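You operate a simulated robot arm through the tools that you are given. There is no shell and no other tool.

You are at the controls of a simulated robot arm. One attempt, no reset.

TASK
Seal the green bag with the dial set by the film chart.
Fine: open end under the bar, one clean seam, hold the bar down till it has cooled, bag in the out tray.

It is judged by the outcome, as a careful person would: the job done as asked, and still so three seconds after it is handed in. It fails if anything else is knocked over, pushed out of place, dropped, spilled or broken. A push-on lid holds only when it is set on centred and level and pressed home; a screw cap is set on level and turned clockwise until tight.

THE ROBOT
A 6-joint arm with a two-finger gripper, fixed in place. Base frame: the origin is on the floor under the middle of its stand, x ahead of it, y to its left, z up; the work surface is at about z = 844. Readings come in mm, rad, newtons and seconds.
It reaches about 1417 mm from its shoulder. Its first joint turns from -2.897 to 2.897 rad. Payload 3.43 kg.
The tool frame sits at the grasp point between the pads (the TCP): z along the fingers, y along the line on which they close. The tips reach 20 mm beyond it. The gripper opens to 190 mm; its body begins 248 mm behind the TCP.
Orientation is that of the tool frame in the base frame, as a unit quaternion [x, y, z, w]. With the fingers straight down and closing along the base's y, the tool's x points along the base's -x, its y along +y and its z along -z.

THE INTERFACE
- The arm moves only by the tool servo_tool. Its argument "rows" is a list of rows, each a list of 7 numbers: the shift along the base's x, y, z in units of 150 mm (1.0 is 150 mm), then the turn, a rotation vector about the base's x, y, z in units of 180 degrees (1.0 is 180 degrees), then the closure, from 0 (fully open) to 1 (shut). In form: [[tx, ty, tz, wx, wy, wz, gripper], ...]. A call has 1 to 20 rows; each row is the pose to reach, as a shift and turn from the pose commanded when the call began. A call with a number of a shift or a turn outside -1 to 1 is refused whole. A row lasts 0.2 s, in which the tool goes at most 50 mm and 0.15 rad; a call with a longer step from one row to the next is refused whole, and so is a gripper value outside its range. A pose out of reach is approached as far as the arm can. The call stops where the force on the tool passes 90 N (or 10 N more than at its start, if that is more) or the arm is blocked; 0.2 s more then pass. The fingers move at their own pace (about 153 mm/s each) and stop on an object; they squeeze with about 41 N. The grip force told is the motor's: it shows also when the fingers shut on nothing. Time passes only in rows, and 0.2 s behind the last, so rows that repeat a pose let the fingers close. It gives the time, the measured TCP pose, the force on the tool (base axes), the opening and the grip force at its end, in the units of the frame above (readings bear some noise), with the torque about the TCP (base axes, N m) and any sound that the robot's microphone picked up.
- Cameras (640 x 400 px; columns grow to the right, rows downward): "scene" is fixed at [218.6, -499.7, 1571.2]; the picture's right is [-0.22, -0.98, 0.00], its down [-0.93, 0.21, -0.30] and it looks along [0.29, -0.07, -0.95] (base axes); focal length 231 px, centre (320, 200). "wrist" rides on the gripper at [70, -8, -288] in the tool frame; the picture's right is [0.12, 0.99, 0.00], its down [-0.96, 0.12, -0.25] and it looks along [-0.25, 0.03, 0.97] (tool axes); focal length 261 px, centre (320, 200). There is no depth. A picture from a camera that has moved, and an enlarged one, comes with that camera's place and axes in the base frame and with its lens.
- grab_frame(camera): a new picture of that camera. It takes no simulated time.
- raise_lower(by): moves the trunk up (or, below 0, down) by that many mm; the arm rides with it, the base frame stays. It gives what a move gives, with no picture.
- close_up(camera, box): a new picture of the part [left, top, right, bottom] of that camera's present view, enlarged. It takes no simulated time.
- finish_job(): hands the job in; it is judged then, once.

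Places have to be worked out from the pictures, the camera data and where the tool is seen. Open the gripper and draw the arm clear of the work before you hand the job in, unless the task says otherwise.

The tools are called after ">>>" by a JSON object that holds its "name" and its "arguments". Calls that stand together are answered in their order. servo_tool: Moves the arm, as the interface text tells. Its arguments: {"type":"object","properties":{"rows":{"type":"array","items":{"type":"array","items":{"type":"number"}}}},"required":["rows"]} The other tools are called the same way: raise_lower (by) moves the trunk up or down; grab_frame (camera) takes a picture; close_up (camera, box) takes an enlarged picture of a part of a camera's view; finish_job () hands the job in.

At the start:

```text
t: 0.0
tcp_pos: [438.0, -563.6, 1237.4]
ee_rot: [0.0, 1.0, 0.0, 0.0]
force: [-0.5, -0.5, 0.2]
torque: [0.01, 0.0, -0.03]
opening: 190.1
gripper_force: 0.0
trunk travel left (down, up): [-200.0, 240.0]
```

scene: 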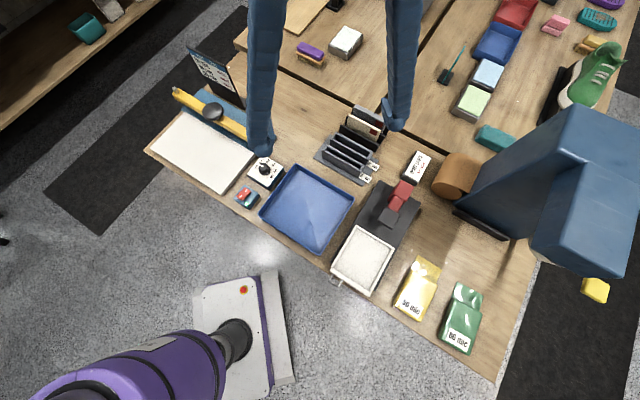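
wrist: 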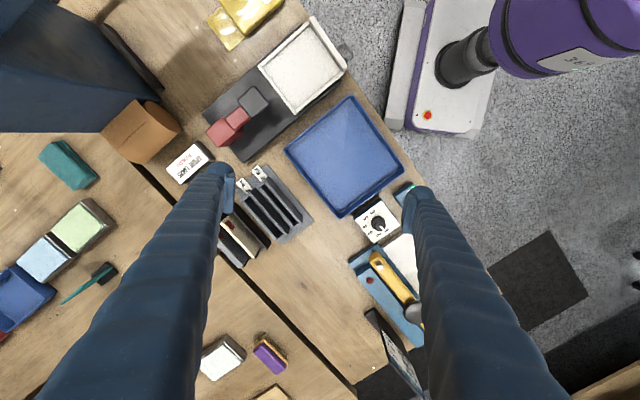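

I start by looking closely at the sealer, the chart, the dial and the bags.

>>> {"name": "close_up", "arguments": {"camera": "scene", "box": [140, 40, 300, 220]}}

>>> {"name": "close_up", "arguments": {"camera": "scene", "box": [380, 230, 540, 370]}}

>>> {"name": "close_up", "arguments": {"camera": "wrist", "box": [330, 170, 450, 400]}}

>>> {"name": "close_up", "arguments": {"camera": "scene", "box": [185, 40, 245, 100]}}

```text
2.22 times, centred on (220, 130) of scene
camera zoom: at [218.6, -499.7, 1571.2], right [-0.22, -0.98, 0.0], down [-0.93, 0.21, -0.3], along [0.29, -0.07, -0.95], focal length 513 px, centre (542, 356)
```

zoom: 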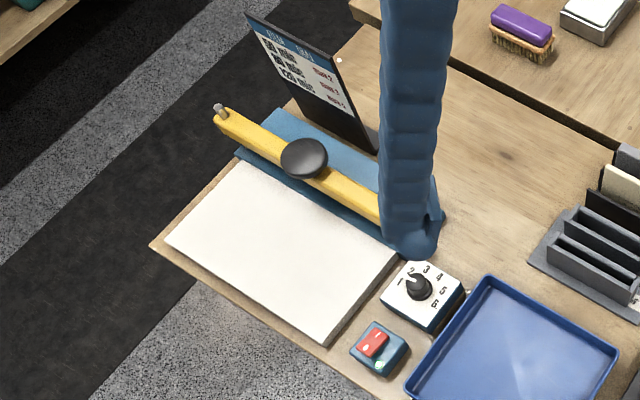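

```text
2.86 times, centred on (460, 300) of scene
camera zoom: at [218.6, -499.7, 1571.2], right [-0.22, -0.98, 0.0], down [-0.93, 0.21, -0.3], along [0.29, -0.07, -0.95], focal length 660 px, centre (-80, -86)
```

zoom: 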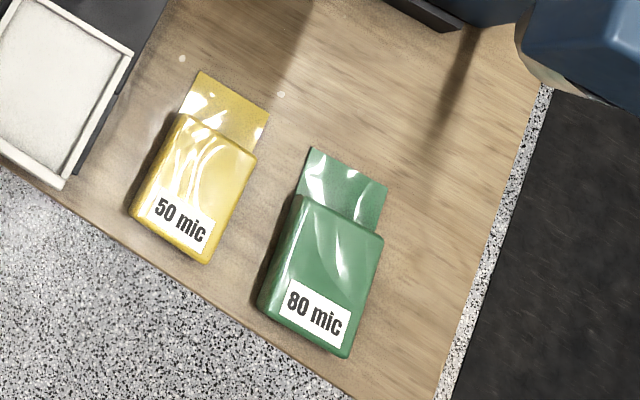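

```text
1.74 times, centred on (390, 285) of wrist
camera zoom: at [367.6, -571.9, 1526.1], right [-0.12, 0.99, 0.0], down [0.96, 0.12, 0.25], along [0.25, 0.03, -0.97], focal length 453 px, centre (198, 52)
```

zoom: 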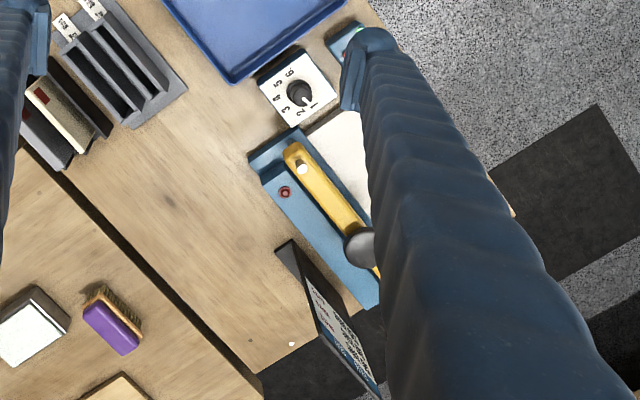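

```text
6.67 times, centred on (215, 70) of scene
camera zoom: at [218.6, -499.7, 1571.2], right [-0.22, -0.98, 0.0], down [-0.93, 0.21, -0.3], along [0.29, -0.07, -0.95], focal length 1539 px, centre (1020, 1067)
```

zoom: 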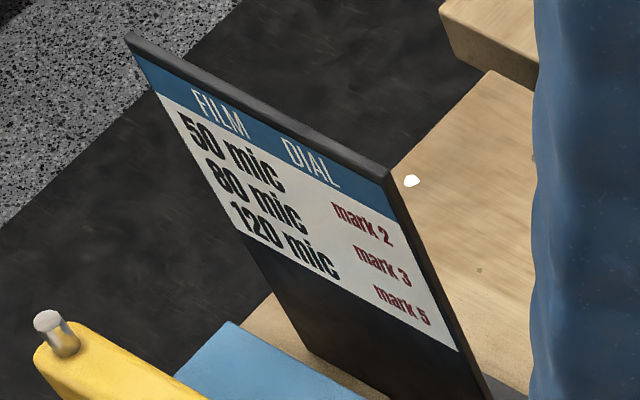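

>>> {"name": "close_up", "arguments": {"camera": "scene", "box": [230, 90, 390, 260]}}

>>> {"name": "close_up", "arguments": {"camera": "scene", "box": [320, 140, 440, 300]}}

>>> {"name": "close_up", "arguments": {"camera": "wrist", "box": [160, 0, 420, 220]}}

>>> {"name": "close_up", "arguments": {"camera": "scene", "box": [230, 140, 300, 220]}}

```text
2.35 times, centred on (310, 175) of scene
camera zoom: at [218.6, -499.7, 1571.2], right [-0.22, -0.98, 0.0], down [-0.93, 0.21, -0.3], along [0.29, -0.07, -0.95], focal length 543 px, centre (344, 259)
```

zoom: 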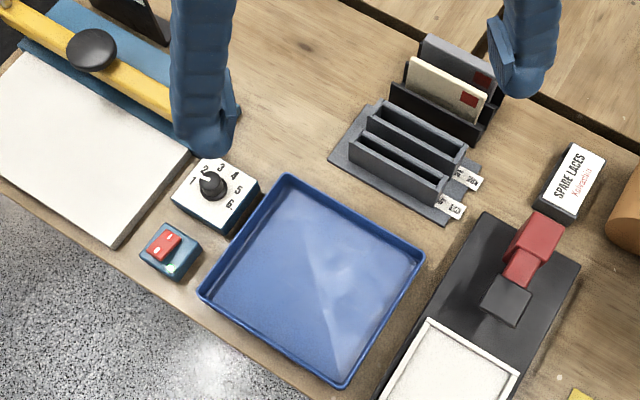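

```text
2.50 times, centred on (380, 220) of scene
camera zoom: at [218.6, -499.7, 1571.2], right [-0.22, -0.98, 0.0], down [-0.93, 0.21, -0.3], along [0.29, -0.07, -0.95], focal length 577 px, centre (170, 150)
```

zoom: 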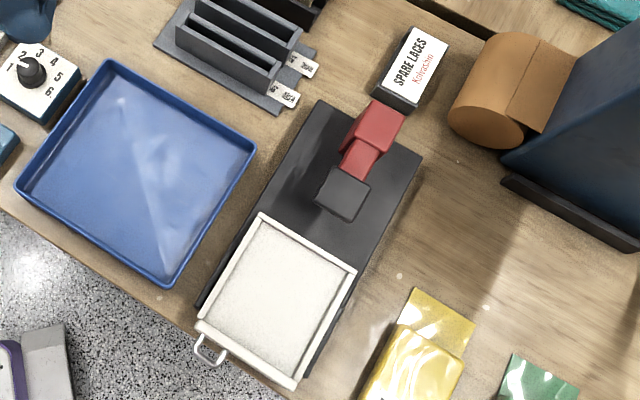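

```text
1.82 times, centred on (290, 110) of wrist
camera zoom: at [367.6, -571.9, 1526.1], right [-0.12, 0.99, 0.0], down [0.96, 0.12, 0.25], along [0.25, 0.03, -0.97], focal length 474 px, centre (374, 364)
```

zoom: 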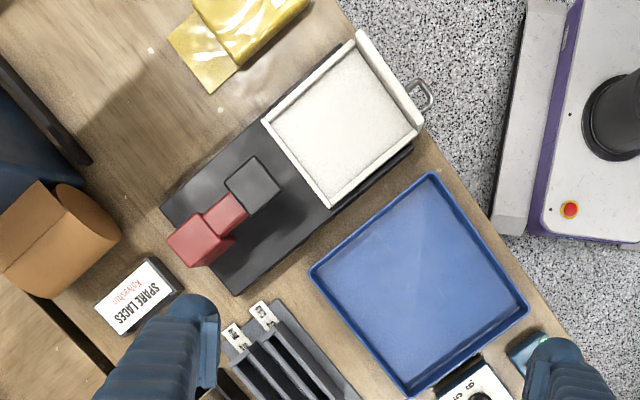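

```text
5.00 times, centred on (265, 180) of scene
camera zoom: at [218.6, -499.7, 1571.2], right [-0.22, -0.98, 0.0], down [-0.93, 0.21, -0.3], along [0.29, -0.07, -0.95], focal length 1154 px, centre (595, 300)
```

zoom: 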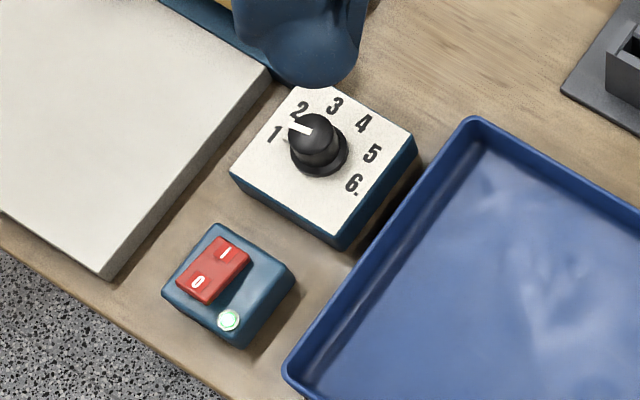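

The chart reads 80 mic → mark 3, and the green bag is 80 mic. The dial pointer is near 1–2 and the power lamp is green. I move the open gripper high over the sealer, turned about -42° to match the bench, to see it closely.

>>> {"name": "servo_tool", "arguments": {"rows": [[0.15, 0.27, 0, 0, 0, -0.045, 0], [0.3, 0.54, 0, 0, 0, -0.09, 0], [0.45, 0.8, 0, 0, 0, -0.135, 0], [0.45, 0.8, 0, 0, 0, -0.135, 0]]}}

>>> {"name": "servo_tool", "arguments": {"rows": [[0.15, 0.27, 0, 0, 0, -0.045, 0], [0.3, 0.54, 0, 0, 0, -0.09, 0], [0.45, 0.8, 0, 0, 0, -0.097, 0], [0.45, 0.8, 0, 0, 0, -0.097, 0]]}}

>>> {"name": "servo_tool", "arguments": {"rows": [[0.15, 0.27, 0, 0, 0, 0, 0], [0.3, 0.54, 0, 0, 0, 0, 0], [0.45, 0.8, 0, 0, 0, 0, 0], [0.45, 0.8, 0, 0, 0, 0, 0]]}}

>>> {"name": "grab_frame", "arguments": {"camera": "wrist"}}

>>> {"name": "grab_frame", "arguments": {"camera": "scene"}}

```text
t: 1.0
tcp_pos: [505.6, -442.9, 1236.9]
ee_rot: [0.212, 0.977, 0.0, 0.0]
force: [-0.3, 0.0, 0.2]
torque: [-0.07, 0.06, 0.0]
opening: 190.1
gripper_force: 0.1
trunk travel left (down, up): [-200.0, 240.0]
```

```text
t: 2.0
tcp_pos: [571.8, -324.2, 1236.5]
ee_rot: [0.357, 0.934, 0.0, 0.001]
force: [0.0, 1.2, -0.5]
torque: [-0.14, 0.0, -0.03]
opening: 190.1
gripper_force: 0.1
trunk travel left (down, up): [-200.0, 240.0]
```

```text
t: 3.0
tcp_pos: [640.1, -201.1, 1236.5]
ee_rot: [0.357, 0.934, 0.0, 0.0]
force: [-0.5, 0.1, 0.0]
torque: [-0.07, 0.01, 0.01]
opening: 189.9
gripper_force: 0.1
trunk travel left (down, up): [-200.0, 240.0]
```

```text
taken
camera wrist: at [583.1, -161.5, 1524.9], right [0.57, 0.82, 0.0], down [0.79, -0.56, 0.25], along [0.2, -0.14, -0.97], focal length 261 px, centre (320, 200)
```

wrist: 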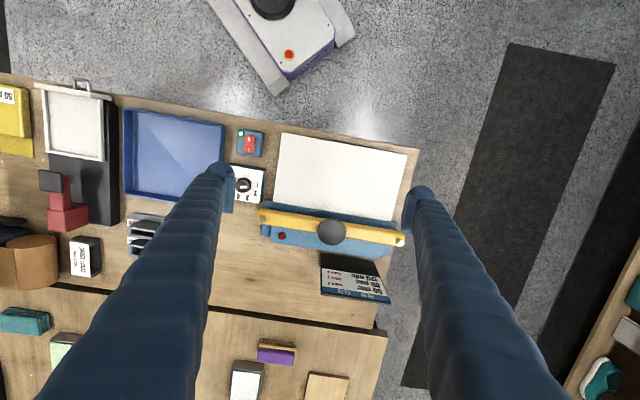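

```text
taken
```

scene: 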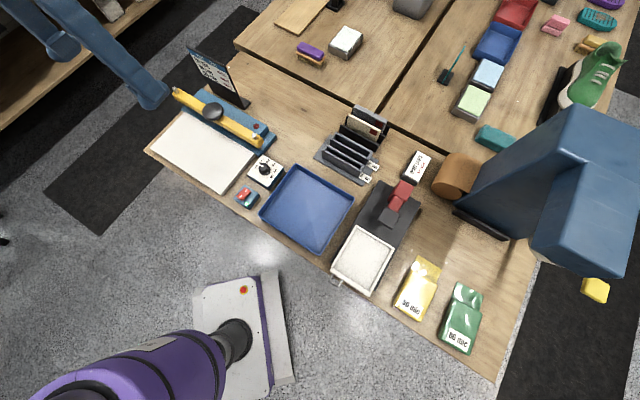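

Good overview. I zoom in on the sealer, dial and bar from both cameras.

>>> {"name": "close_up", "arguments": {"camera": "wrist", "box": [220, 120, 420, 310]}}

>>> {"name": "close_up", "arguments": {"camera": "scene", "box": [165, 70, 285, 160]}}

>>> {"name": "close_up", "arguments": {"camera": "wrist", "box": [225, 120, 285, 210]}}

>>> {"name": "close_up", "arguments": {"camera": "scene", "box": [220, 110, 300, 220]}}

```text
2.11 times, centred on (320, 215) of wrist
camera zoom: at [583.1, -161.5, 1524.9], right [0.57, 0.82, 0.0], down [0.79, -0.56, 0.25], along [0.2, -0.14, -0.97], focal length 549 px, centre (320, 168)
```

zoom: 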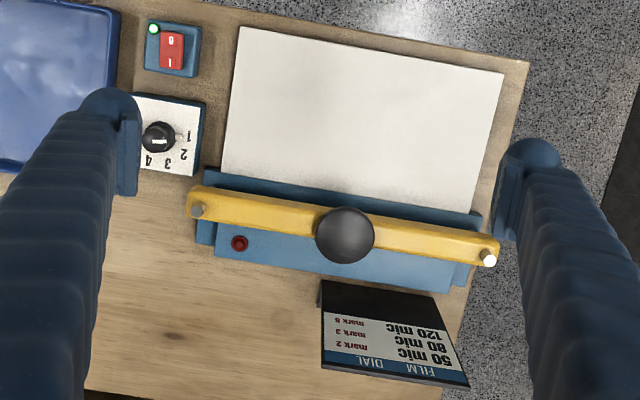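

```text
4.44 times, centred on (225, 115) of scene
camera zoom: at [218.6, -499.7, 1571.2], right [-0.22, -0.98, 0.0], down [-0.93, 0.21, -0.3], along [0.29, -0.07, -0.95], focal length 1026 px, centre (742, 578)
```

zoom: 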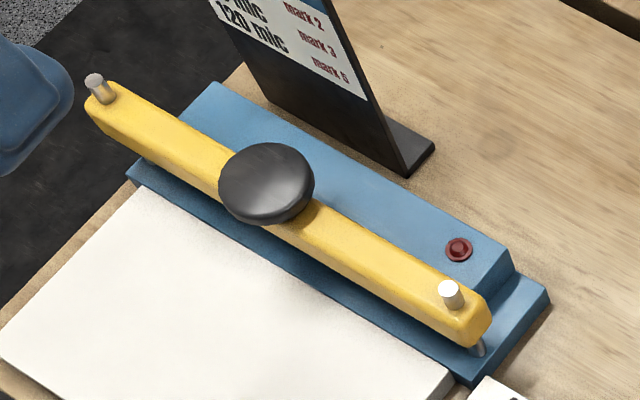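

```text
4.44 times, centred on (255, 165) of wrist
camera zoom: at [583.1, -161.5, 1524.9], right [0.57, 0.82, 0.0], down [0.79, -0.56, 0.25], along [0.2, -0.14, -0.97], focal length 1158 px, centre (609, 356)
```

zoom: 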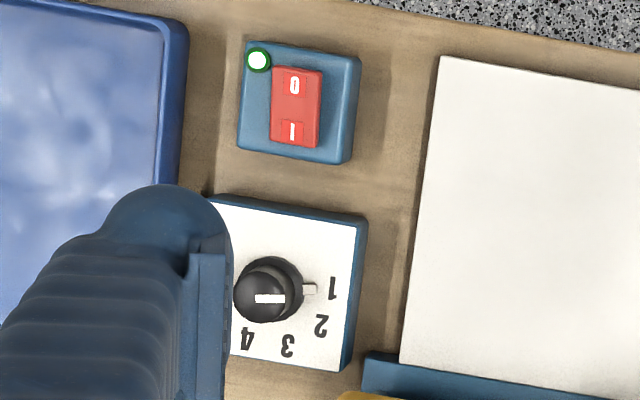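

```text
3.64 times, centred on (260, 165) of scene
camera zoom: at [218.6, -499.7, 1571.2], right [-0.22, -0.98, 0.0], down [-0.93, 0.21, -0.3], along [0.29, -0.07, -0.95], focal length 839 px, centre (538, 327)
```

zoom: 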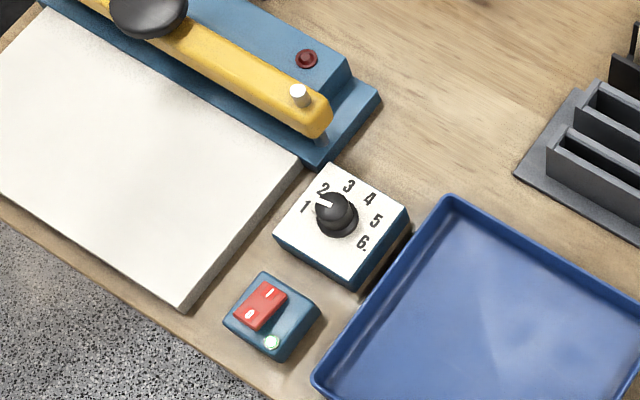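

The bar rides on two guide posts, with a black knob at its middle and a red lamp behind it. The dial is at mark 1 (pointer and nub toward "1"). I judge the dial centre to be near (575, -393), and go above it for a closer look while turning the wrist so the fingers will straddle the knob clear of its pointer.

>>> {"name": "servo_tool", "arguments": {"rows": [[-0.036, -0.083, -0.083, 0, 0, 0.0457, 0], [-0.072, -0.167, -0.167, 0, 0, 0.0914, 0], [-0.108, -0.25, -0.25, 0, 0, 0.137, 0], [-0.144, -0.333, -0.333, 0, 0, 0.183, 0], [-0.18, -0.417, -0.417, 0, 0, 0.2285, 0], [-0.217, -0.5, -0.5, 0, 0, 0.274, 0], [-0.253, -0.583, -0.583, 0, 0, 0.32, 0], [-0.289, -0.667, -0.667, 0, 0, 0.366, 0], [-0.325, -0.75, -0.75, 0, 0, 0.411, 0], [-0.361, -0.833, -0.833, 0, 0, 0.457, 0], [-0.397, -0.917, -0.917, 0, 0, 0.503, 0], [-0.433, -1.0, -1.0, 0, 0, 0.549, 0], [-0.433, -1.0, -1.0, 0, 0, 0.549, 0]]}}

>>> {"name": "servo_tool", "arguments": {"rows": [[0, -0.14, -0.1, 0, 0, 0, 0], [0, -0.28, -0.2, 0, 0, 0, 0], [0, -0.28, -0.2, 0, 0, 0, 0]]}}

>>> {"name": "grab_frame", "arguments": {"camera": "wrist"}}

>>> {"name": "close_up", "arguments": {"camera": "wrist", "box": [240, 110, 400, 260]}}

```text
t: 5.8
tcp_pos: [576.3, -352.3, 1088.4]
ee_rot: [-0.479, 0.878, 0.0, 0.0]
force: [0.5, 0.1, 0.1]
torque: [0.05, -0.02, -0.01]
opening: 189.7
gripper_force: 0.1
trunk travel left (down, up): [-200.0, 240.0]
```

```text
t: 6.6
tcp_pos: [575.6, -394.8, 1058.9]
ee_rot: [-0.478, 0.878, 0.0, 0.001]
force: [0.5, -0.7, 1.2]
torque: [0.03, -0.01, 0.02]
opening: 190.1
gripper_force: 0.0
trunk travel left (down, up): [-200.0, 240.0]
```

```text
taken
camera wrist: at [544.8, -459.1, 1348.1], right [-0.9, 0.44, 0.0], down [0.43, 0.87, 0.25], along [0.11, 0.22, -0.97], focal length 261 px, centre (320, 200)
```

wrist: 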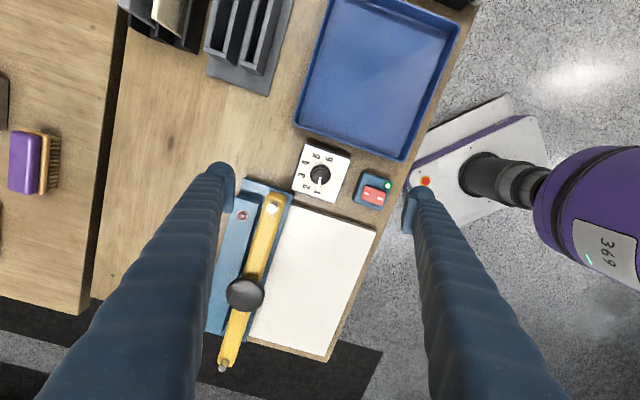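

```text
2.67 times, centred on (320, 185) of wrist
camera zoom: at [544.8, -459.1, 1348.1], right [-0.9, 0.44, 0.0], down [0.43, 0.87, 0.25], along [0.11, 0.22, -0.97], focal length 695 px, centre (320, 240)
```

zoom: 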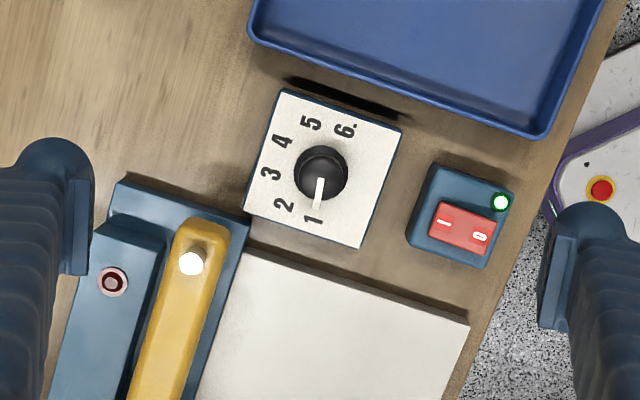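

>>> {"name": "close_up", "arguments": {"camera": "wrist", "box": [285, 130, 357, 205]}}

>>> {"name": "close_up", "arguments": {"camera": "scene", "box": [245, 150, 290, 190]}}

>>> {"name": "grab_frame", "arguments": {"camera": "scene"}}

```text
5.33 times, centred on (321, 168) of wrist
camera zoom: at [544.8, -459.1, 1348.1], right [-0.9, 0.44, 0.0], down [0.43, 0.87, 0.25], along [0.11, 0.22, -0.97], focal length 1390 px, centre (315, 373)
```

zoom: 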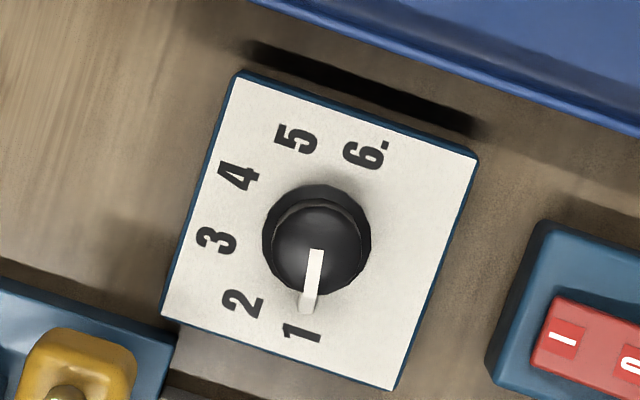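

```text
10.00 times, centred on (268, 170) of scene
camera zoom: at [218.6, -499.7, 1571.2], right [-0.22, -0.98, 0.0], down [-0.93, 0.21, -0.3], along [0.29, -0.07, -0.95], focal length 2308 px, centre (845, 500)
```

zoom: 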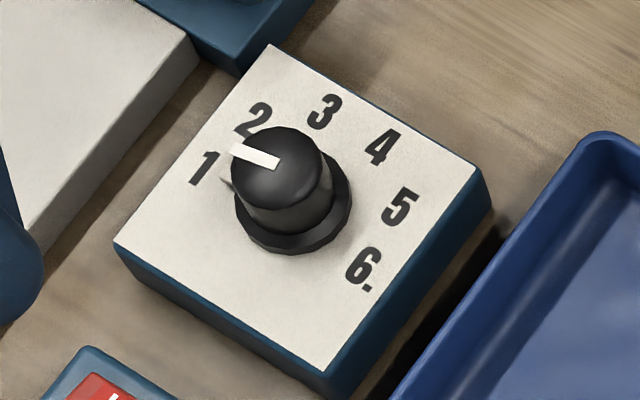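

```text
taken
```

scene: 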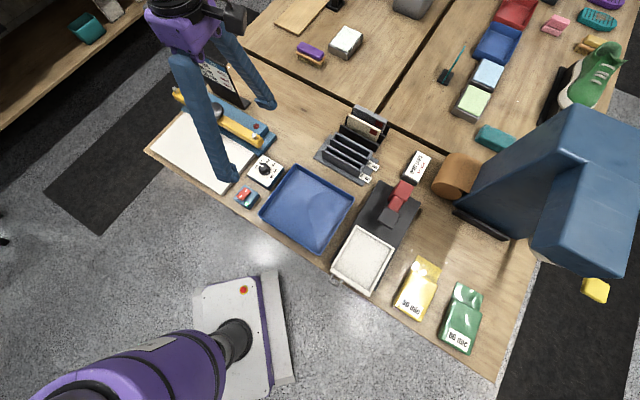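

The dial's marks are 40° apart (1 at about 55°, 3 at about -25° in the base frame), so it needs an 80° clockwise turn. The knob axis is near (576, -392), its top at about z 894. I narrow the fingers to about 65 mm and come lower to check alignment.

>>> {"name": "servo_tool", "arguments": {"rows": [[0.005, 0.019, 0, 0, 0, 0, 0.66], [0.005, 0.019, -0.2, 0, 0, 0, 0.66], [0.005, 0.019, -0.45, 0, 0, 0, 0.66], [0.005, 0.019, -0.7, 0, 0, 0, 0.66], [0.005, 0.019, -0.7, 0, 0, 0, 0.66]]}}

>>> {"name": "grab_frame", "arguments": {"camera": "wrist"}}

>>> {"name": "close_up", "arguments": {"camera": "wrist", "box": [250, 130, 390, 240]}}

>>> {"name": "close_up", "arguments": {"camera": "scene", "box": [225, 110, 305, 210]}}

```text
t: 7.8
tcp_pos: [575.5, -392.1, 953.3]
ee_rot: [-0.477, 0.879, 0.0, 0.0]
force: [0.3, 0.0, 0.5]
torque: [0.03, 0.0, -0.01]
opening: 64.6
gripper_force: 0.0
trunk travel left (down, up): [-200.0, 240.0]
```

```text
taken
camera wrist: at [545.5, -456.6, 1241.7], right [-0.9, 0.44, 0.0], down [0.43, 0.87, 0.25], along [0.11, 0.22, -0.97], focal length 261 px, centre (320, 200)
```

wrist: 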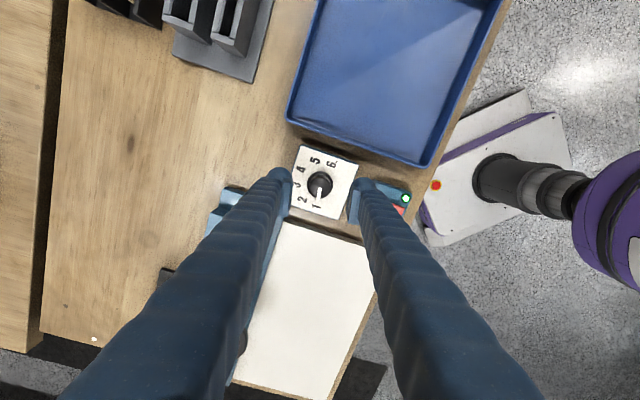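

```text
3.64 times, centred on (320, 185) of wrist
camera zoom: at [545.5, -456.6, 1241.7], right [-0.9, 0.44, 0.0], down [0.43, 0.87, 0.25], along [0.11, 0.22, -0.97], focal length 948 px, centre (320, 254)
```

zoom: 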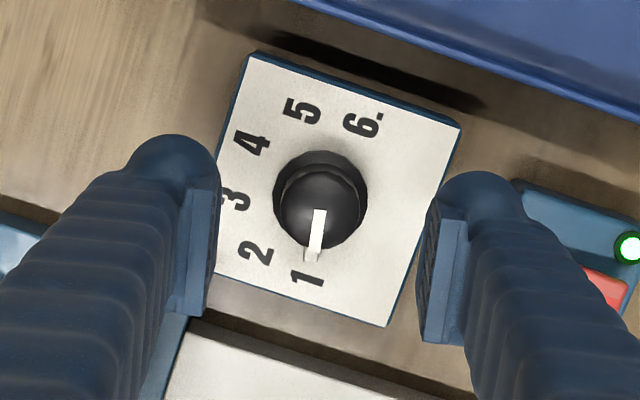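

```text
4.00 times, centred on (265, 160) of scene
camera zoom: at [218.6, -499.7, 1571.2], right [-0.22, -0.98, 0.0], down [-0.93, 0.21, -0.3], along [0.29, -0.07, -0.95], focal length 923 px, centre (540, 360)
```

zoom: 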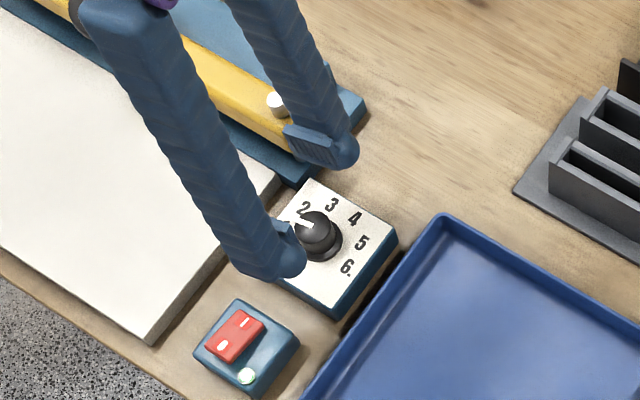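

Fingers straddle the knob, pointer clear of both pads. I lower to TCP z ≈ 896 (tips about 876, above the skirt) and check.

>>> {"name": "servo_tool", "arguments": {"rows": [[0.01, 0.007, -0.13, 0, 0, 0, 0.66], [0.01, 0.007, -0.26, 0, 0, 0, 0.66], [0.01, 0.007, -0.38, 0, 0, 0, 0.66], [0.01, 0.007, -0.38, 0, 0, 0, 0.66]]}}

>>> {"name": "close_up", "arguments": {"camera": "wrist", "box": [250, 130, 390, 240]}}

>>> {"name": "close_up", "arguments": {"camera": "scene", "box": [225, 110, 305, 210]}}

```text
t: 8.8
tcp_pos: [576.9, -390.7, 898.3]
ee_rot: [-0.478, 0.878, 0.0, 0.0]
force: [0.5, 0.0, 0.3]
torque: [0.0, 0.04, 0.06]
opening: 64.3
gripper_force: 0.0
trunk travel left (down, up): [-200.0, 240.0]
```

```text
3.64 times, centred on (320, 185) of wrist
camera zoom: at [546.2, -455.1, 1185.5], right [-0.9, 0.44, 0.0], down [0.43, 0.87, 0.25], along [0.11, 0.22, -0.97], focal length 948 px, centre (320, 254)
```

zoom: 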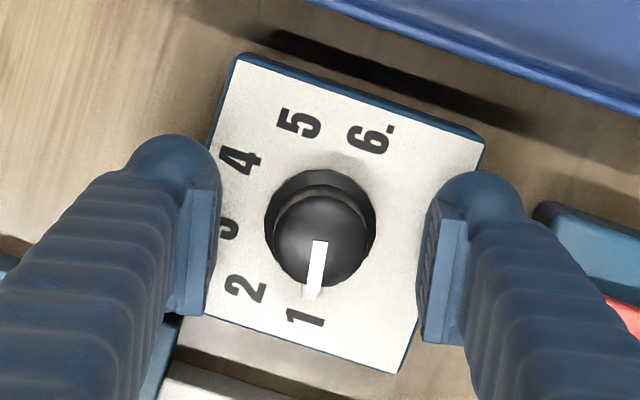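

```text
4.00 times, centred on (265, 160) of scene
camera zoom: at [218.6, -499.7, 1571.2], right [-0.22, -0.98, 0.0], down [-0.93, 0.21, -0.3], along [0.29, -0.07, -0.95], focal length 923 px, centre (540, 360)
```

zoom: 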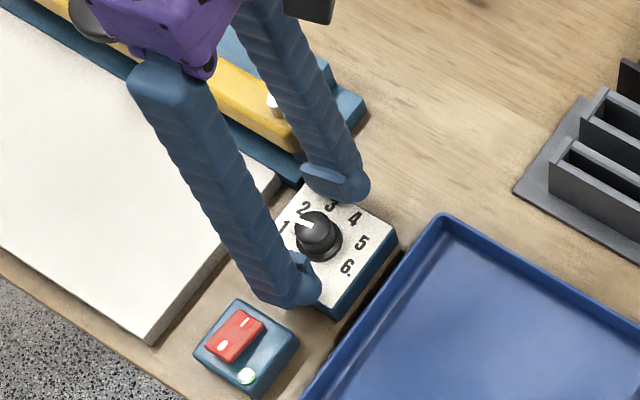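

Well centred, no contact. I go 3 mm lower and close on the knob.

>>> {"name": "servo_tool", "arguments": {"rows": [[0, 0, -0.02, 0, 0, 0, 0.66], [0, 0, -0.02, 0, 0, 0, 0.8], [0, 0, -0.02, 0, 0, 0, 1.0], [0, 0, -0.02, 0, 0, 0, 1.0], [0, 0, -0.02, 0, 0, 0, 1.0]]}}

>>> {"name": "close_up", "arguments": {"camera": "wrist", "box": [250, 130, 390, 240]}}

```text
t: 10.0
tcp_pos: [576.2, -391.1, 892.4]
ee_rot: [-0.479, 0.878, 0.001, 0.001]
force: [0.0, 1.1, -1.2]
torque: [0.07, -0.02, 0.03]
opening: 28.5
gripper_force: 45.0
trunk travel left (down, up): [-200.0, 240.0]
```

```text
3.64 times, centred on (320, 185) of wrist
camera zoom: at [546.5, -454.9, 1182.1], right [-0.9, 0.44, 0.0], down [0.43, 0.87, 0.25], along [0.11, 0.22, -0.97], focal length 948 px, centre (320, 254)
```

zoom: 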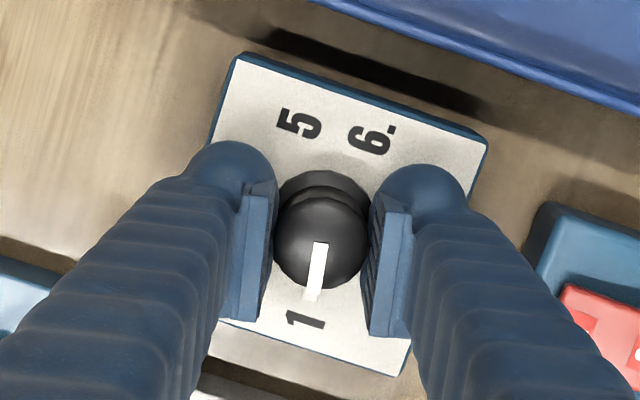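

Gripped on a 28.5 mm knob. I turn 80° clockwise (seen from above), in ten even steps.

>>> {"name": "servo_tool", "arguments": {"rows": [[0, 0, 0, 0, 0, -0.0444, 1], [0, 0, 0, 0, 0, -0.0888, 1], [0, 0, 0, 0, 0, -0.1332, 1], [0, 0, 0, 0, 0, -0.1776, 1], [0, 0, 0, 0, 0, -0.222, 1], [0, 0, 0, 0, 0, -0.2664, 1], [0, 0, 0, 0, 0, -0.3108, 1], [0, 0, 0, 0, 0, -0.3552, 1], [0, 0, 0, 0, 0, -0.4, 1], [0, 0, 0, 0, 0, -0.4444, 1], [0, 0, 0, 0, 0, -0.4444, 1], [0, 0, 0, 0, 0, -0.4444, 1]]}}

>>> {"name": "close_up", "arguments": {"camera": "wrist", "box": [250, 130, 390, 240]}}

>>> {"name": "close_up", "arguments": {"camera": "scene", "box": [240, 140, 300, 200]}}

```text
t: 12.6
tcp_pos: [577.9, -392.3, 893.4]
ee_rot: [0.199, 0.98, 0.001, 0.001]
force: [7.6, -22.6, 14.0]
torque: [-0.21, -0.11, 0.03]
opening: 28.5
gripper_force: 44.7
trunk travel left (down, up): [-200.0, 240.0]
```

```text
3.64 times, centred on (320, 185) of wrist
camera zoom: at [509.7, -373.5, 1182.0], right [0.28, 0.96, 0.0], down [0.93, -0.27, 0.25], along [0.24, -0.07, -0.97], focal length 948 px, centre (320, 254)
```

zoom: 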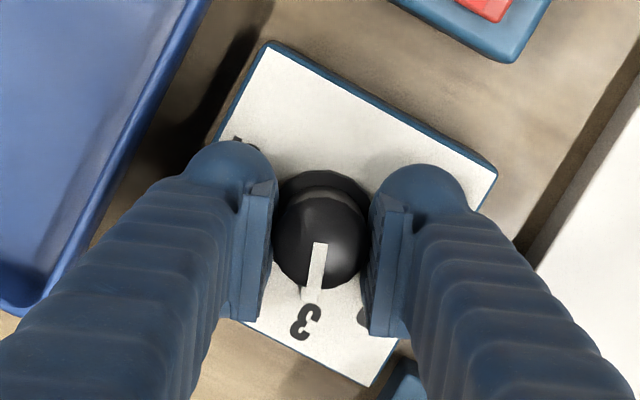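

```text
6.67 times, centred on (270, 170) of scene
camera zoom: at [218.6, -499.7, 1571.2], right [-0.22, -0.98, 0.0], down [-0.93, 0.21, -0.3], along [0.29, -0.07, -0.95], focal length 1539 px, centre (653, 400)
```

zoom: 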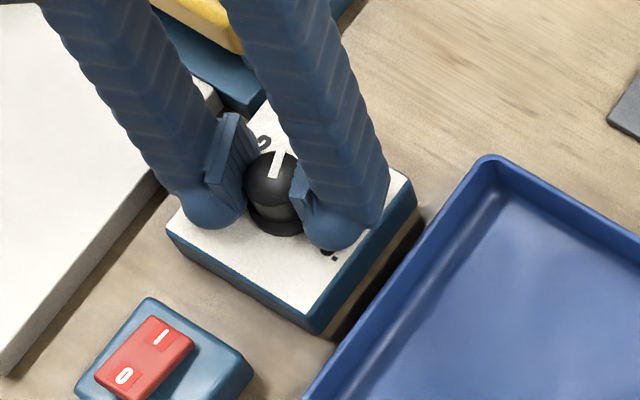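

The pointer now points squarely at 3, as it did at 1. I open to let go and lift off to check the dial.

>>> {"name": "servo_tool", "arguments": {"rows": [[0, 0, 0, 0, 0, 0, 0.8], [0, 0, 0, 0, 0, 0, 0.66], [0, 0, 0, 0, 0, 0, 0.66], [0, 0, 0.2, 0, 0, 0, 0.66], [0, 0, 0.5, 0, 0, 0, 0.66], [0, 0, 0.8, 0, 0, 0, 0.66], [0, 0, 1.0, 0, 0, 0, 0.5], [0, 0, 1.0, 0, 0, 0, 0.4]]}}

>>> {"name": "close_up", "arguments": {"camera": "wrist", "box": [270, 130, 370, 220]}}

>>> {"name": "close_up", "arguments": {"camera": "scene", "box": [245, 150, 290, 190]}}

>>> {"name": "grab_frame", "arguments": {"camera": "wrist"}}

```text
t: 14.4
tcp_pos: [579.6, -390.1, 1040.6]
ee_rot: [0.199, 0.98, 0.0, 0.0]
force: [-0.2, 1.2, 0.3]
torque: [-0.02, 0.01, 0.01]
opening: 113.9
gripper_force: 0.1
trunk travel left (down, up): [-200.0, 240.0]
```

```text
4.44 times, centred on (320, 175) of wrist
camera zoom: at [511.1, -370.1, 1329.8], right [0.28, 0.96, 0.0], down [0.93, -0.27, 0.25], along [0.24, -0.07, -0.97], focal length 1158 px, centre (320, 311)
```

zoom: 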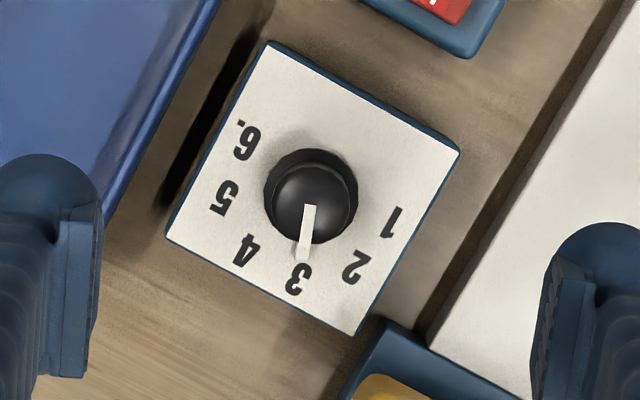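

```text
10.00 times, centred on (268, 170) of scene
camera zoom: at [218.6, -499.7, 1571.2], right [-0.22, -0.98, 0.0], down [-0.93, 0.21, -0.3], along [0.29, -0.07, -0.95], focal length 2308 px, centre (845, 500)
```

zoom: 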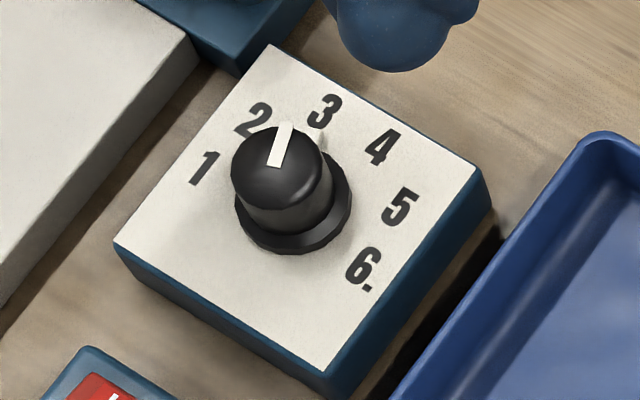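

```text
taken
camera wrist: at [511.1, -370.1, 1329.8], right [0.28, 0.96, 0.0], down [0.93, -0.27, 0.25], along [0.24, -0.07, -0.97], focal length 261 px, centre (320, 200)
```

wrist: 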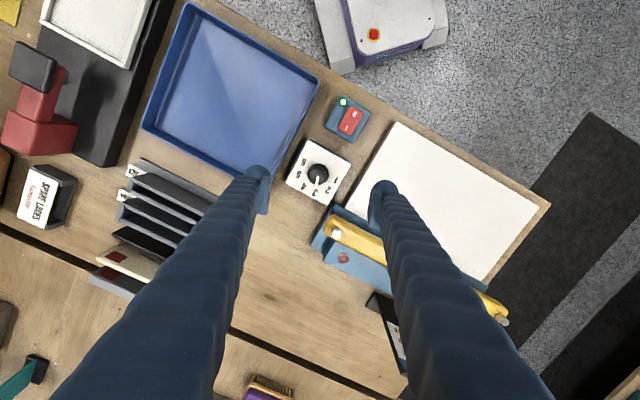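

The dial is at 3 and its box has not moved. Next I need the sealer's heights (bar gap, platform), so I tilt the tool and look at the bar from the front at a low angle.

>>> {"name": "servo_tool", "arguments": {"rows": [[0.03, 0.25, 0.05, 0, 0, -0.04, 0], [0.06, 0.5, 0.1, 0, 0, -0.08, 0], [0.1, 0.75, 0.1, 0, 0, -0.122, 0], [0.13, 0.97, 0.1, 0, 0, -0.122, 0], [0.13, 0.97, 0.1, 0, 0, -0.122, 0]]}}

>>> {"name": "servo_tool", "arguments": {"rows": [[0.02, 0.16, -0.05, -0.033, -0.033, 0, 0], [0.04, 0.32, -0.1, -0.066, -0.066, 0, 0], [0.06, 0.48, -0.15, -0.099, -0.099, 0, 0], [0.08, 0.64, -0.2, -0.132, -0.132, 0, 0], [0.1, 0.8, -0.3, -0.165, -0.165, 0, 0], [0.12, 0.95, -0.4, -0.196, -0.196, 0, 0], [0.12, 0.95, -0.4, -0.196, -0.196, 0, 0]]}}

>>> {"name": "grab_frame", "arguments": {"camera": "wrist"}}

>>> {"name": "grab_frame", "arguments": {"camera": "scene"}}

```text
t: 15.6
tcp_pos: [599.5, -243.6, 1059.8]
ee_rot: [0.382, 0.924, 0.001, -0.001]
force: [1.0, 0.8, 0.5]
torque: [-0.09, 0.03, -0.02]
opening: 189.9
gripper_force: 0.0
trunk travel left (down, up): [-200.0, 240.0]
```

```text
t: 17.2
tcp_pos: [624.6, -99.3, 1010.5]
ee_rot: [0.339, 0.843, -0.167, 0.384]
force: [0.8, 1.1, -0.8]
torque: [-0.15, 0.01, -0.21]
opening: 190.0
gripper_force: 0.1
out of reach, approached as far as the arm can: row 6, 7
trunk travel left (down, up): [-200.0, 240.0]
```

```text
taken
camera wrist: at [431.7, 82.2, 1145.1], right [0.64, 0.76, -0.11], down [0.41, -0.21, 0.89], along [0.65, -0.61, -0.44], focal length 261 px, centre (320, 200)
```

wrist: 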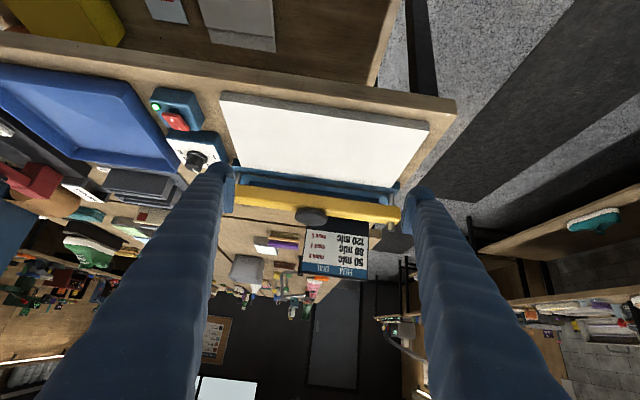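

```text
taken
```

scene: 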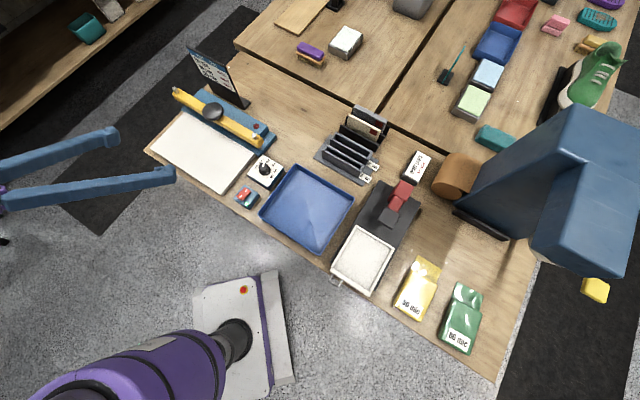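

>>> {"name": "close_up", "arguments": {"camera": "wrist", "box": [210, 85, 450, 235]}}

>>> {"name": "close_up", "arguments": {"camera": "wrist", "box": [215, 150, 325, 225]}}

>>> {"name": "close_up", "arguments": {"camera": "wrist", "box": [310, 165, 420, 235]}}

```text
2.67 times, centred on (330, 160) of wrist
camera zoom: at [431.7, 82.2, 1145.1], right [0.64, 0.76, -0.11], down [0.41, -0.21, 0.89], along [0.65, -0.61, -0.44], focal length 695 px, centre (293, 307)
```

zoom: 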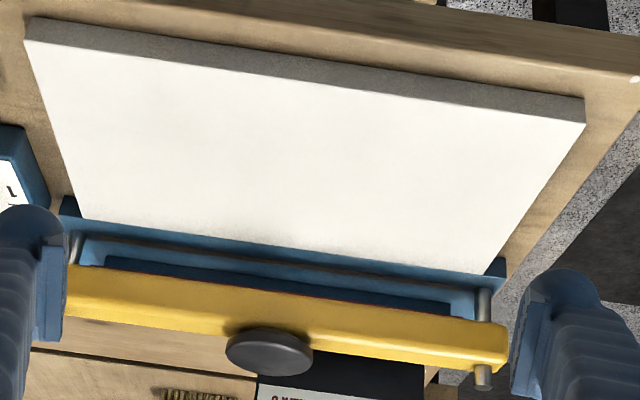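

```text
5.33 times, centred on (270, 188) of wrist
camera zoom: at [431.7, 82.2, 1145.1], right [0.64, 0.76, -0.11], down [0.41, -0.21, 0.89], along [0.65, -0.61, -0.44], focal length 1390 px, centre (587, 267)
```

zoom: 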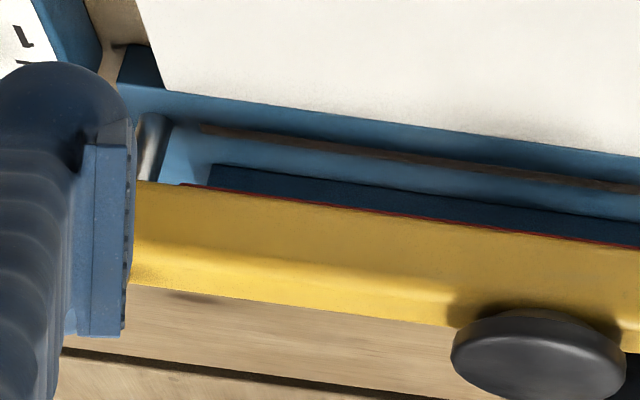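

```text
5.71 times, centred on (365, 200) of wrist
camera zoom: at [431.7, 82.2, 1145.1], right [0.64, 0.76, -0.11], down [0.41, -0.21, 0.89], along [0.65, -0.61, -0.44], focal length 1489 px, centre (63, 200)
```

zoom: 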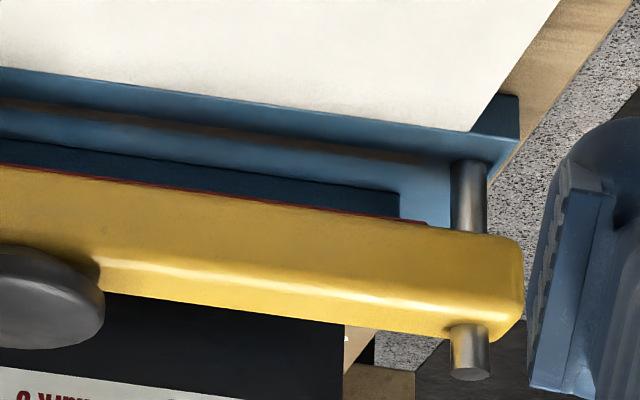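

From this view: platform top z ≈ 862 level with the sealing base, heater strip on the line between the posts (v = 744 along [0.707, -0.707]), bar underside z ≈ 896, press knob at about (785, -267), top z ≈ 950. Bar centre is aligned at 45°. Now I straighten the tool, rise, and go over to the green bag near (0, -845).

>>> {"name": "servo_tool", "arguments": {"rows": [[-0.02, -0.16, 0.1, 0.033, 0.033, 0, 0], [-0.04, -0.32, 0.25, 0.066, 0.066, 0, 0], [-0.08, -0.48, 0.45, 0.099, 0.099, 0, 0], [-0.12, -0.64, 0.65, 0.132, 0.132, 0, 0], [-0.18, -0.8, 0.85, 0.165, 0.165, 0, 0], [-0.25, -0.95, 1.0, 0.196, 0.196, 0, 0], [-0.25, -0.95, 1.0, 0.196, 0.196, 0, 0]]}}

>>> {"name": "servo_tool", "arguments": {"rows": [[-0.22, -0.22, 0.05, 0, 0, 0, 0], [-0.44, -0.44, 0.1, 0, 0, 0, 0], [-0.66, -0.66, 0.15, 0, 0, 0, 0], [-0.88, -0.88, 0.2, 0, 0, 0, 0], [-1, -1, 0.2, 0, 0, 0, 0]]}}

>>> {"name": "servo_tool", "arguments": {"rows": [[-0.22, -0.22, 0, 0, 0, 0, 0], [-0.44, -0.44, 0, 0, 0, 0, 0], [-0.66, -0.66, 0, 0, 0, 0, 0], [-0.88, -0.88, 0, 0, 0, 0, 0], [-1, -1, 0, 0, 0, 0, 0]]}}

>>> {"name": "servo_tool", "arguments": {"rows": [[-0.22, -0.22, 0, 0, 0, 0, 0], [-0.44, -0.44, 0, 0, 0, 0, 0], [-0.66, -0.66, 0, 0, 0, 0, 0], [-0.88, -0.88, 0, 0, 0, 0, 0], [-1, -1, 0, 0, 0, 0, 0]]}}

>>> {"name": "grab_frame", "arguments": {"camera": "wrist"}}

>>> {"name": "grab_frame", "arguments": {"camera": "scene"}}

```text
t: 18.8
tcp_pos: [583.2, -245.0, 1164.3]
ee_rot: [0.381, 0.924, 0.002, -0.001]
force: [0.6, -1.0, -0.1]
torque: [0.18, -0.06, -0.02]
opening: 190.1
gripper_force: 0.1
trunk travel left (down, up): [-200.0, 240.0]
```

```text
t: 20.0
tcp_pos: [436.2, -392.4, 1189.9]
ee_rot: [0.382, 0.924, 0.0, 0.0]
force: [0.2, 0.1, 0.3]
torque: [0.03, 0.02, -0.01]
opening: 190.1
gripper_force: 0.0
trunk travel left (down, up): [-200.0, 240.0]
```

```text
t: 21.2
tcp_pos: [283.8, -543.6, 1191.0]
ee_rot: [0.382, 0.924, 0.0, 0.0]
force: [0.4, -0.4, 0.1]
torque: [0.08, -0.01, 0.03]
opening: 189.9
gripper_force: 0.0
trunk travel left (down, up): [-200.0, 240.0]
```

```text
t: 22.4
tcp_pos: [131.7, -691.4, 1191.0]
ee_rot: [0.382, 0.924, 0.0, 0.0]
force: [-0.5, 0.0, -1.0]
torque: [0.1, 0.0, 0.04]
opening: 190.0
gripper_force: 0.1
trunk travel left (down, up): [-200.0, 240.0]
```

```text
taken
camera wrist: at [76.0, -648.8, 1479.3], right [0.62, 0.79, 0.0], down [0.76, -0.6, 0.25], along [0.19, -0.15, -0.97], focal length 261 px, centre (320, 200)
```

wrist: 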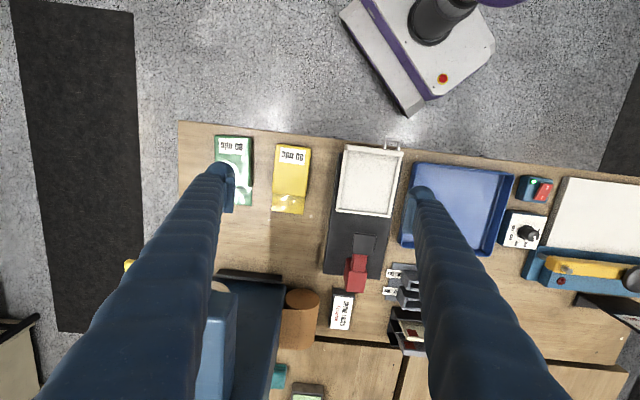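

```text
taken
```

scene: 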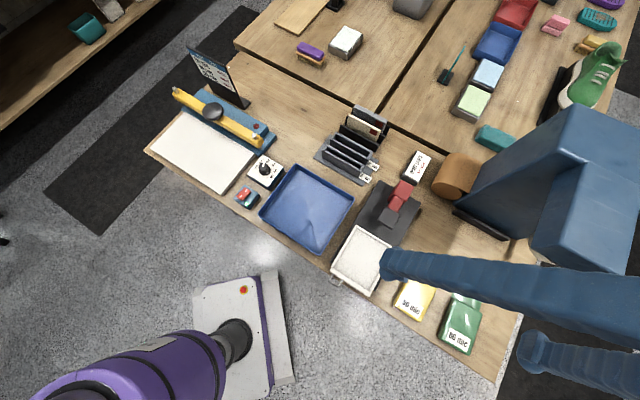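

The way is clear; I go above the green bag and lower to see its exact place and angle.

>>> {"name": "servo_tool", "arguments": {"rows": [[-0.18, -0.2, -0.1, 0, 0, 0, 0], [-0.36, -0.4, -0.2, 0, 0, 0, 0], [-0.54, -0.6, -0.35, 0, 0, 0, 0], [-0.72, -0.8, -0.5, 0, 0, 0, 0], [-0.88, -1, -0.65, 0, 0, 0, 0], [-0.88, -1, -0.8, 0, 0, 0, 0], [-0.88, -1, -0.8, 0, 0, 0, 0]]}}

>>> {"name": "grab_frame", "arguments": {"camera": "wrist"}}

>>> {"name": "close_up", "arguments": {"camera": "wrist", "box": [240, 100, 400, 260]}}

>>> {"name": "grab_frame", "arguments": {"camera": "scene"}}

```text
t: 24.0
tcp_pos: [2.4, -840.6, 1071.2]
ee_rot: [0.381, 0.924, 0.001, 0.0]
force: [-0.1, -0.1, 0.6]
torque: [-0.06, 0.02, 0.0]
opening: 190.1
gripper_force: 0.1
trunk travel left (down, up): [-200.0, 240.0]
```

```text
taken
camera wrist: at [-54.9, -798.0, 1359.3], right [0.62, 0.79, 0.0], down [0.76, -0.6, 0.25], along [0.19, -0.15, -0.97], focal length 261 px, centre (320, 200)
```

wrist: 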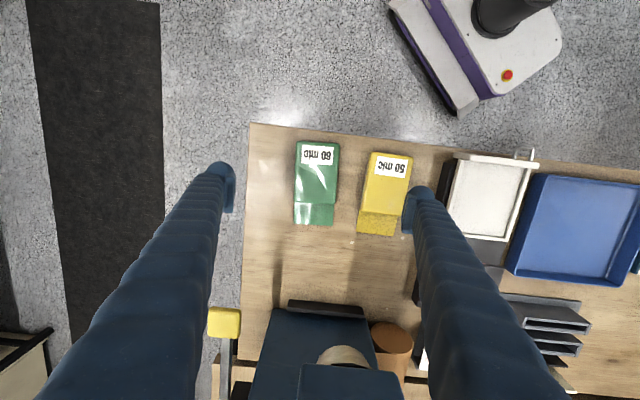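

```text
2.50 times, centred on (320, 180) of wrist
camera zoom: at [-54.9, -798.0, 1359.3], right [0.62, 0.79, 0.0], down [0.76, -0.6, 0.25], along [0.19, -0.15, -0.97], focal length 652 px, centre (320, 250)
```

zoom: 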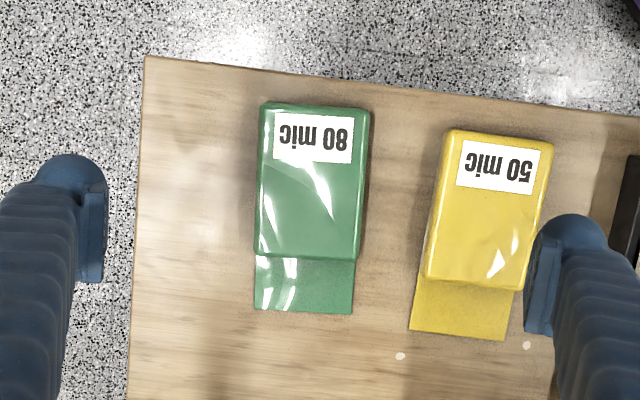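

```text
taken
```

scene: 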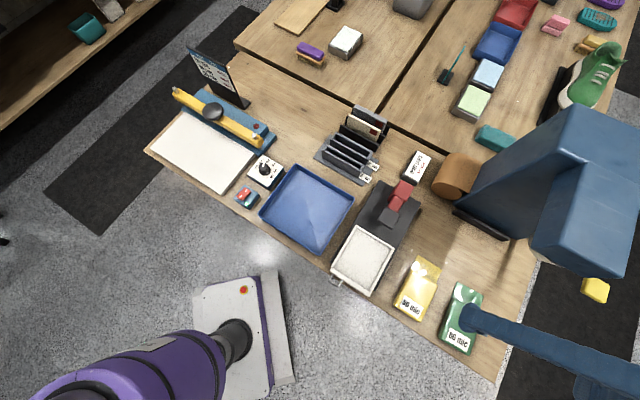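

Bag measured: body centre ≈ (0, -849), width ≈ 83 mm, axis at about -40.5°, flap (open end) ~51 mm long pointing toward (82, -922). I align the yaw, narrow to ~104 mm opening to stay clear of the yellow bag, and lower to just above.

>>> {"name": "servo_tool", "arguments": {"rows": [[-0.014, -0.056, 0, 0, 0, 0.024, 0.453], [-0.014, -0.056, -0.25, 0, 0, 0.024, 0.453], [-0.014, -0.056, -0.5, 0, 0, 0.024, 0.453], [-0.014, -0.056, -0.75, 0, 0, 0.024, 0.453], [-0.014, -0.056, -0.95, 0, 0, 0.024, 0.453], [-0.014, -0.056, -0.95, 0, 0, 0.024, 0.453]]}}

>>> {"name": "grab_frame", "arguments": {"camera": "wrist"}}

>>> {"name": "close_up", "arguments": {"camera": "wrist", "box": [230, 80, 410, 240]}}

```text
t: 25.4
tcp_pos: [0.0, -852.5, 929.6]
ee_rot: [0.347, 0.938, 0.001, 0.0]
force: [0.0, 0.1, 0.1]
torque: [0.04, -0.01, 0.0]
opening: 103.7
gripper_force: 0.1
trunk travel left (down, up): [-200.0, 240.0]
```

```text
taken
camera wrist: at [-58.9, -814.4, 1218.2], right [0.56, 0.83, 0.0], down [0.81, -0.54, 0.25], along [0.21, -0.14, -0.97], focal length 261 px, centre (320, 200)
```

wrist: 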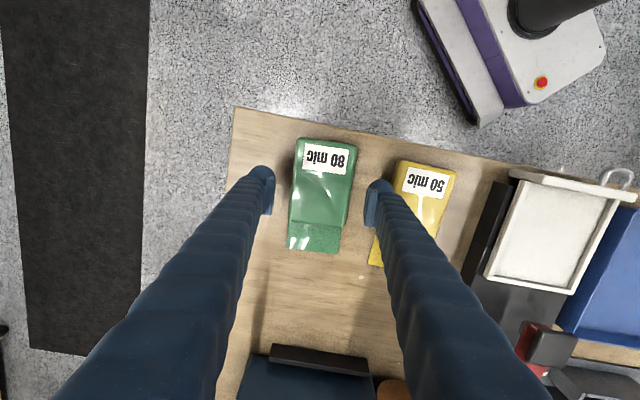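

```text
2.50 times, centred on (320, 160) of wrist
camera zoom: at [-58.9, -814.4, 1218.2], right [0.56, 0.83, 0.0], down [0.81, -0.54, 0.25], along [0.21, -0.14, -0.97], focal length 652 px, centre (320, 300)
```

zoom: 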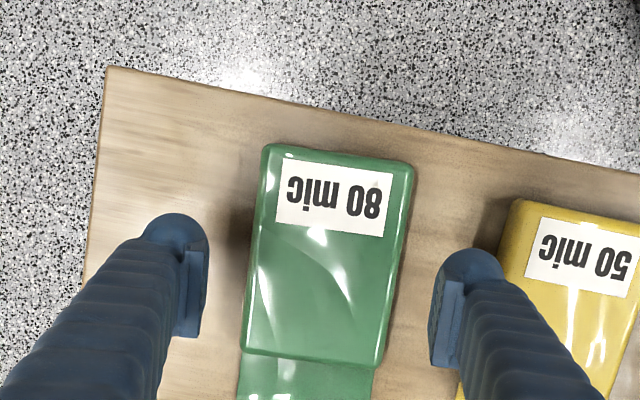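

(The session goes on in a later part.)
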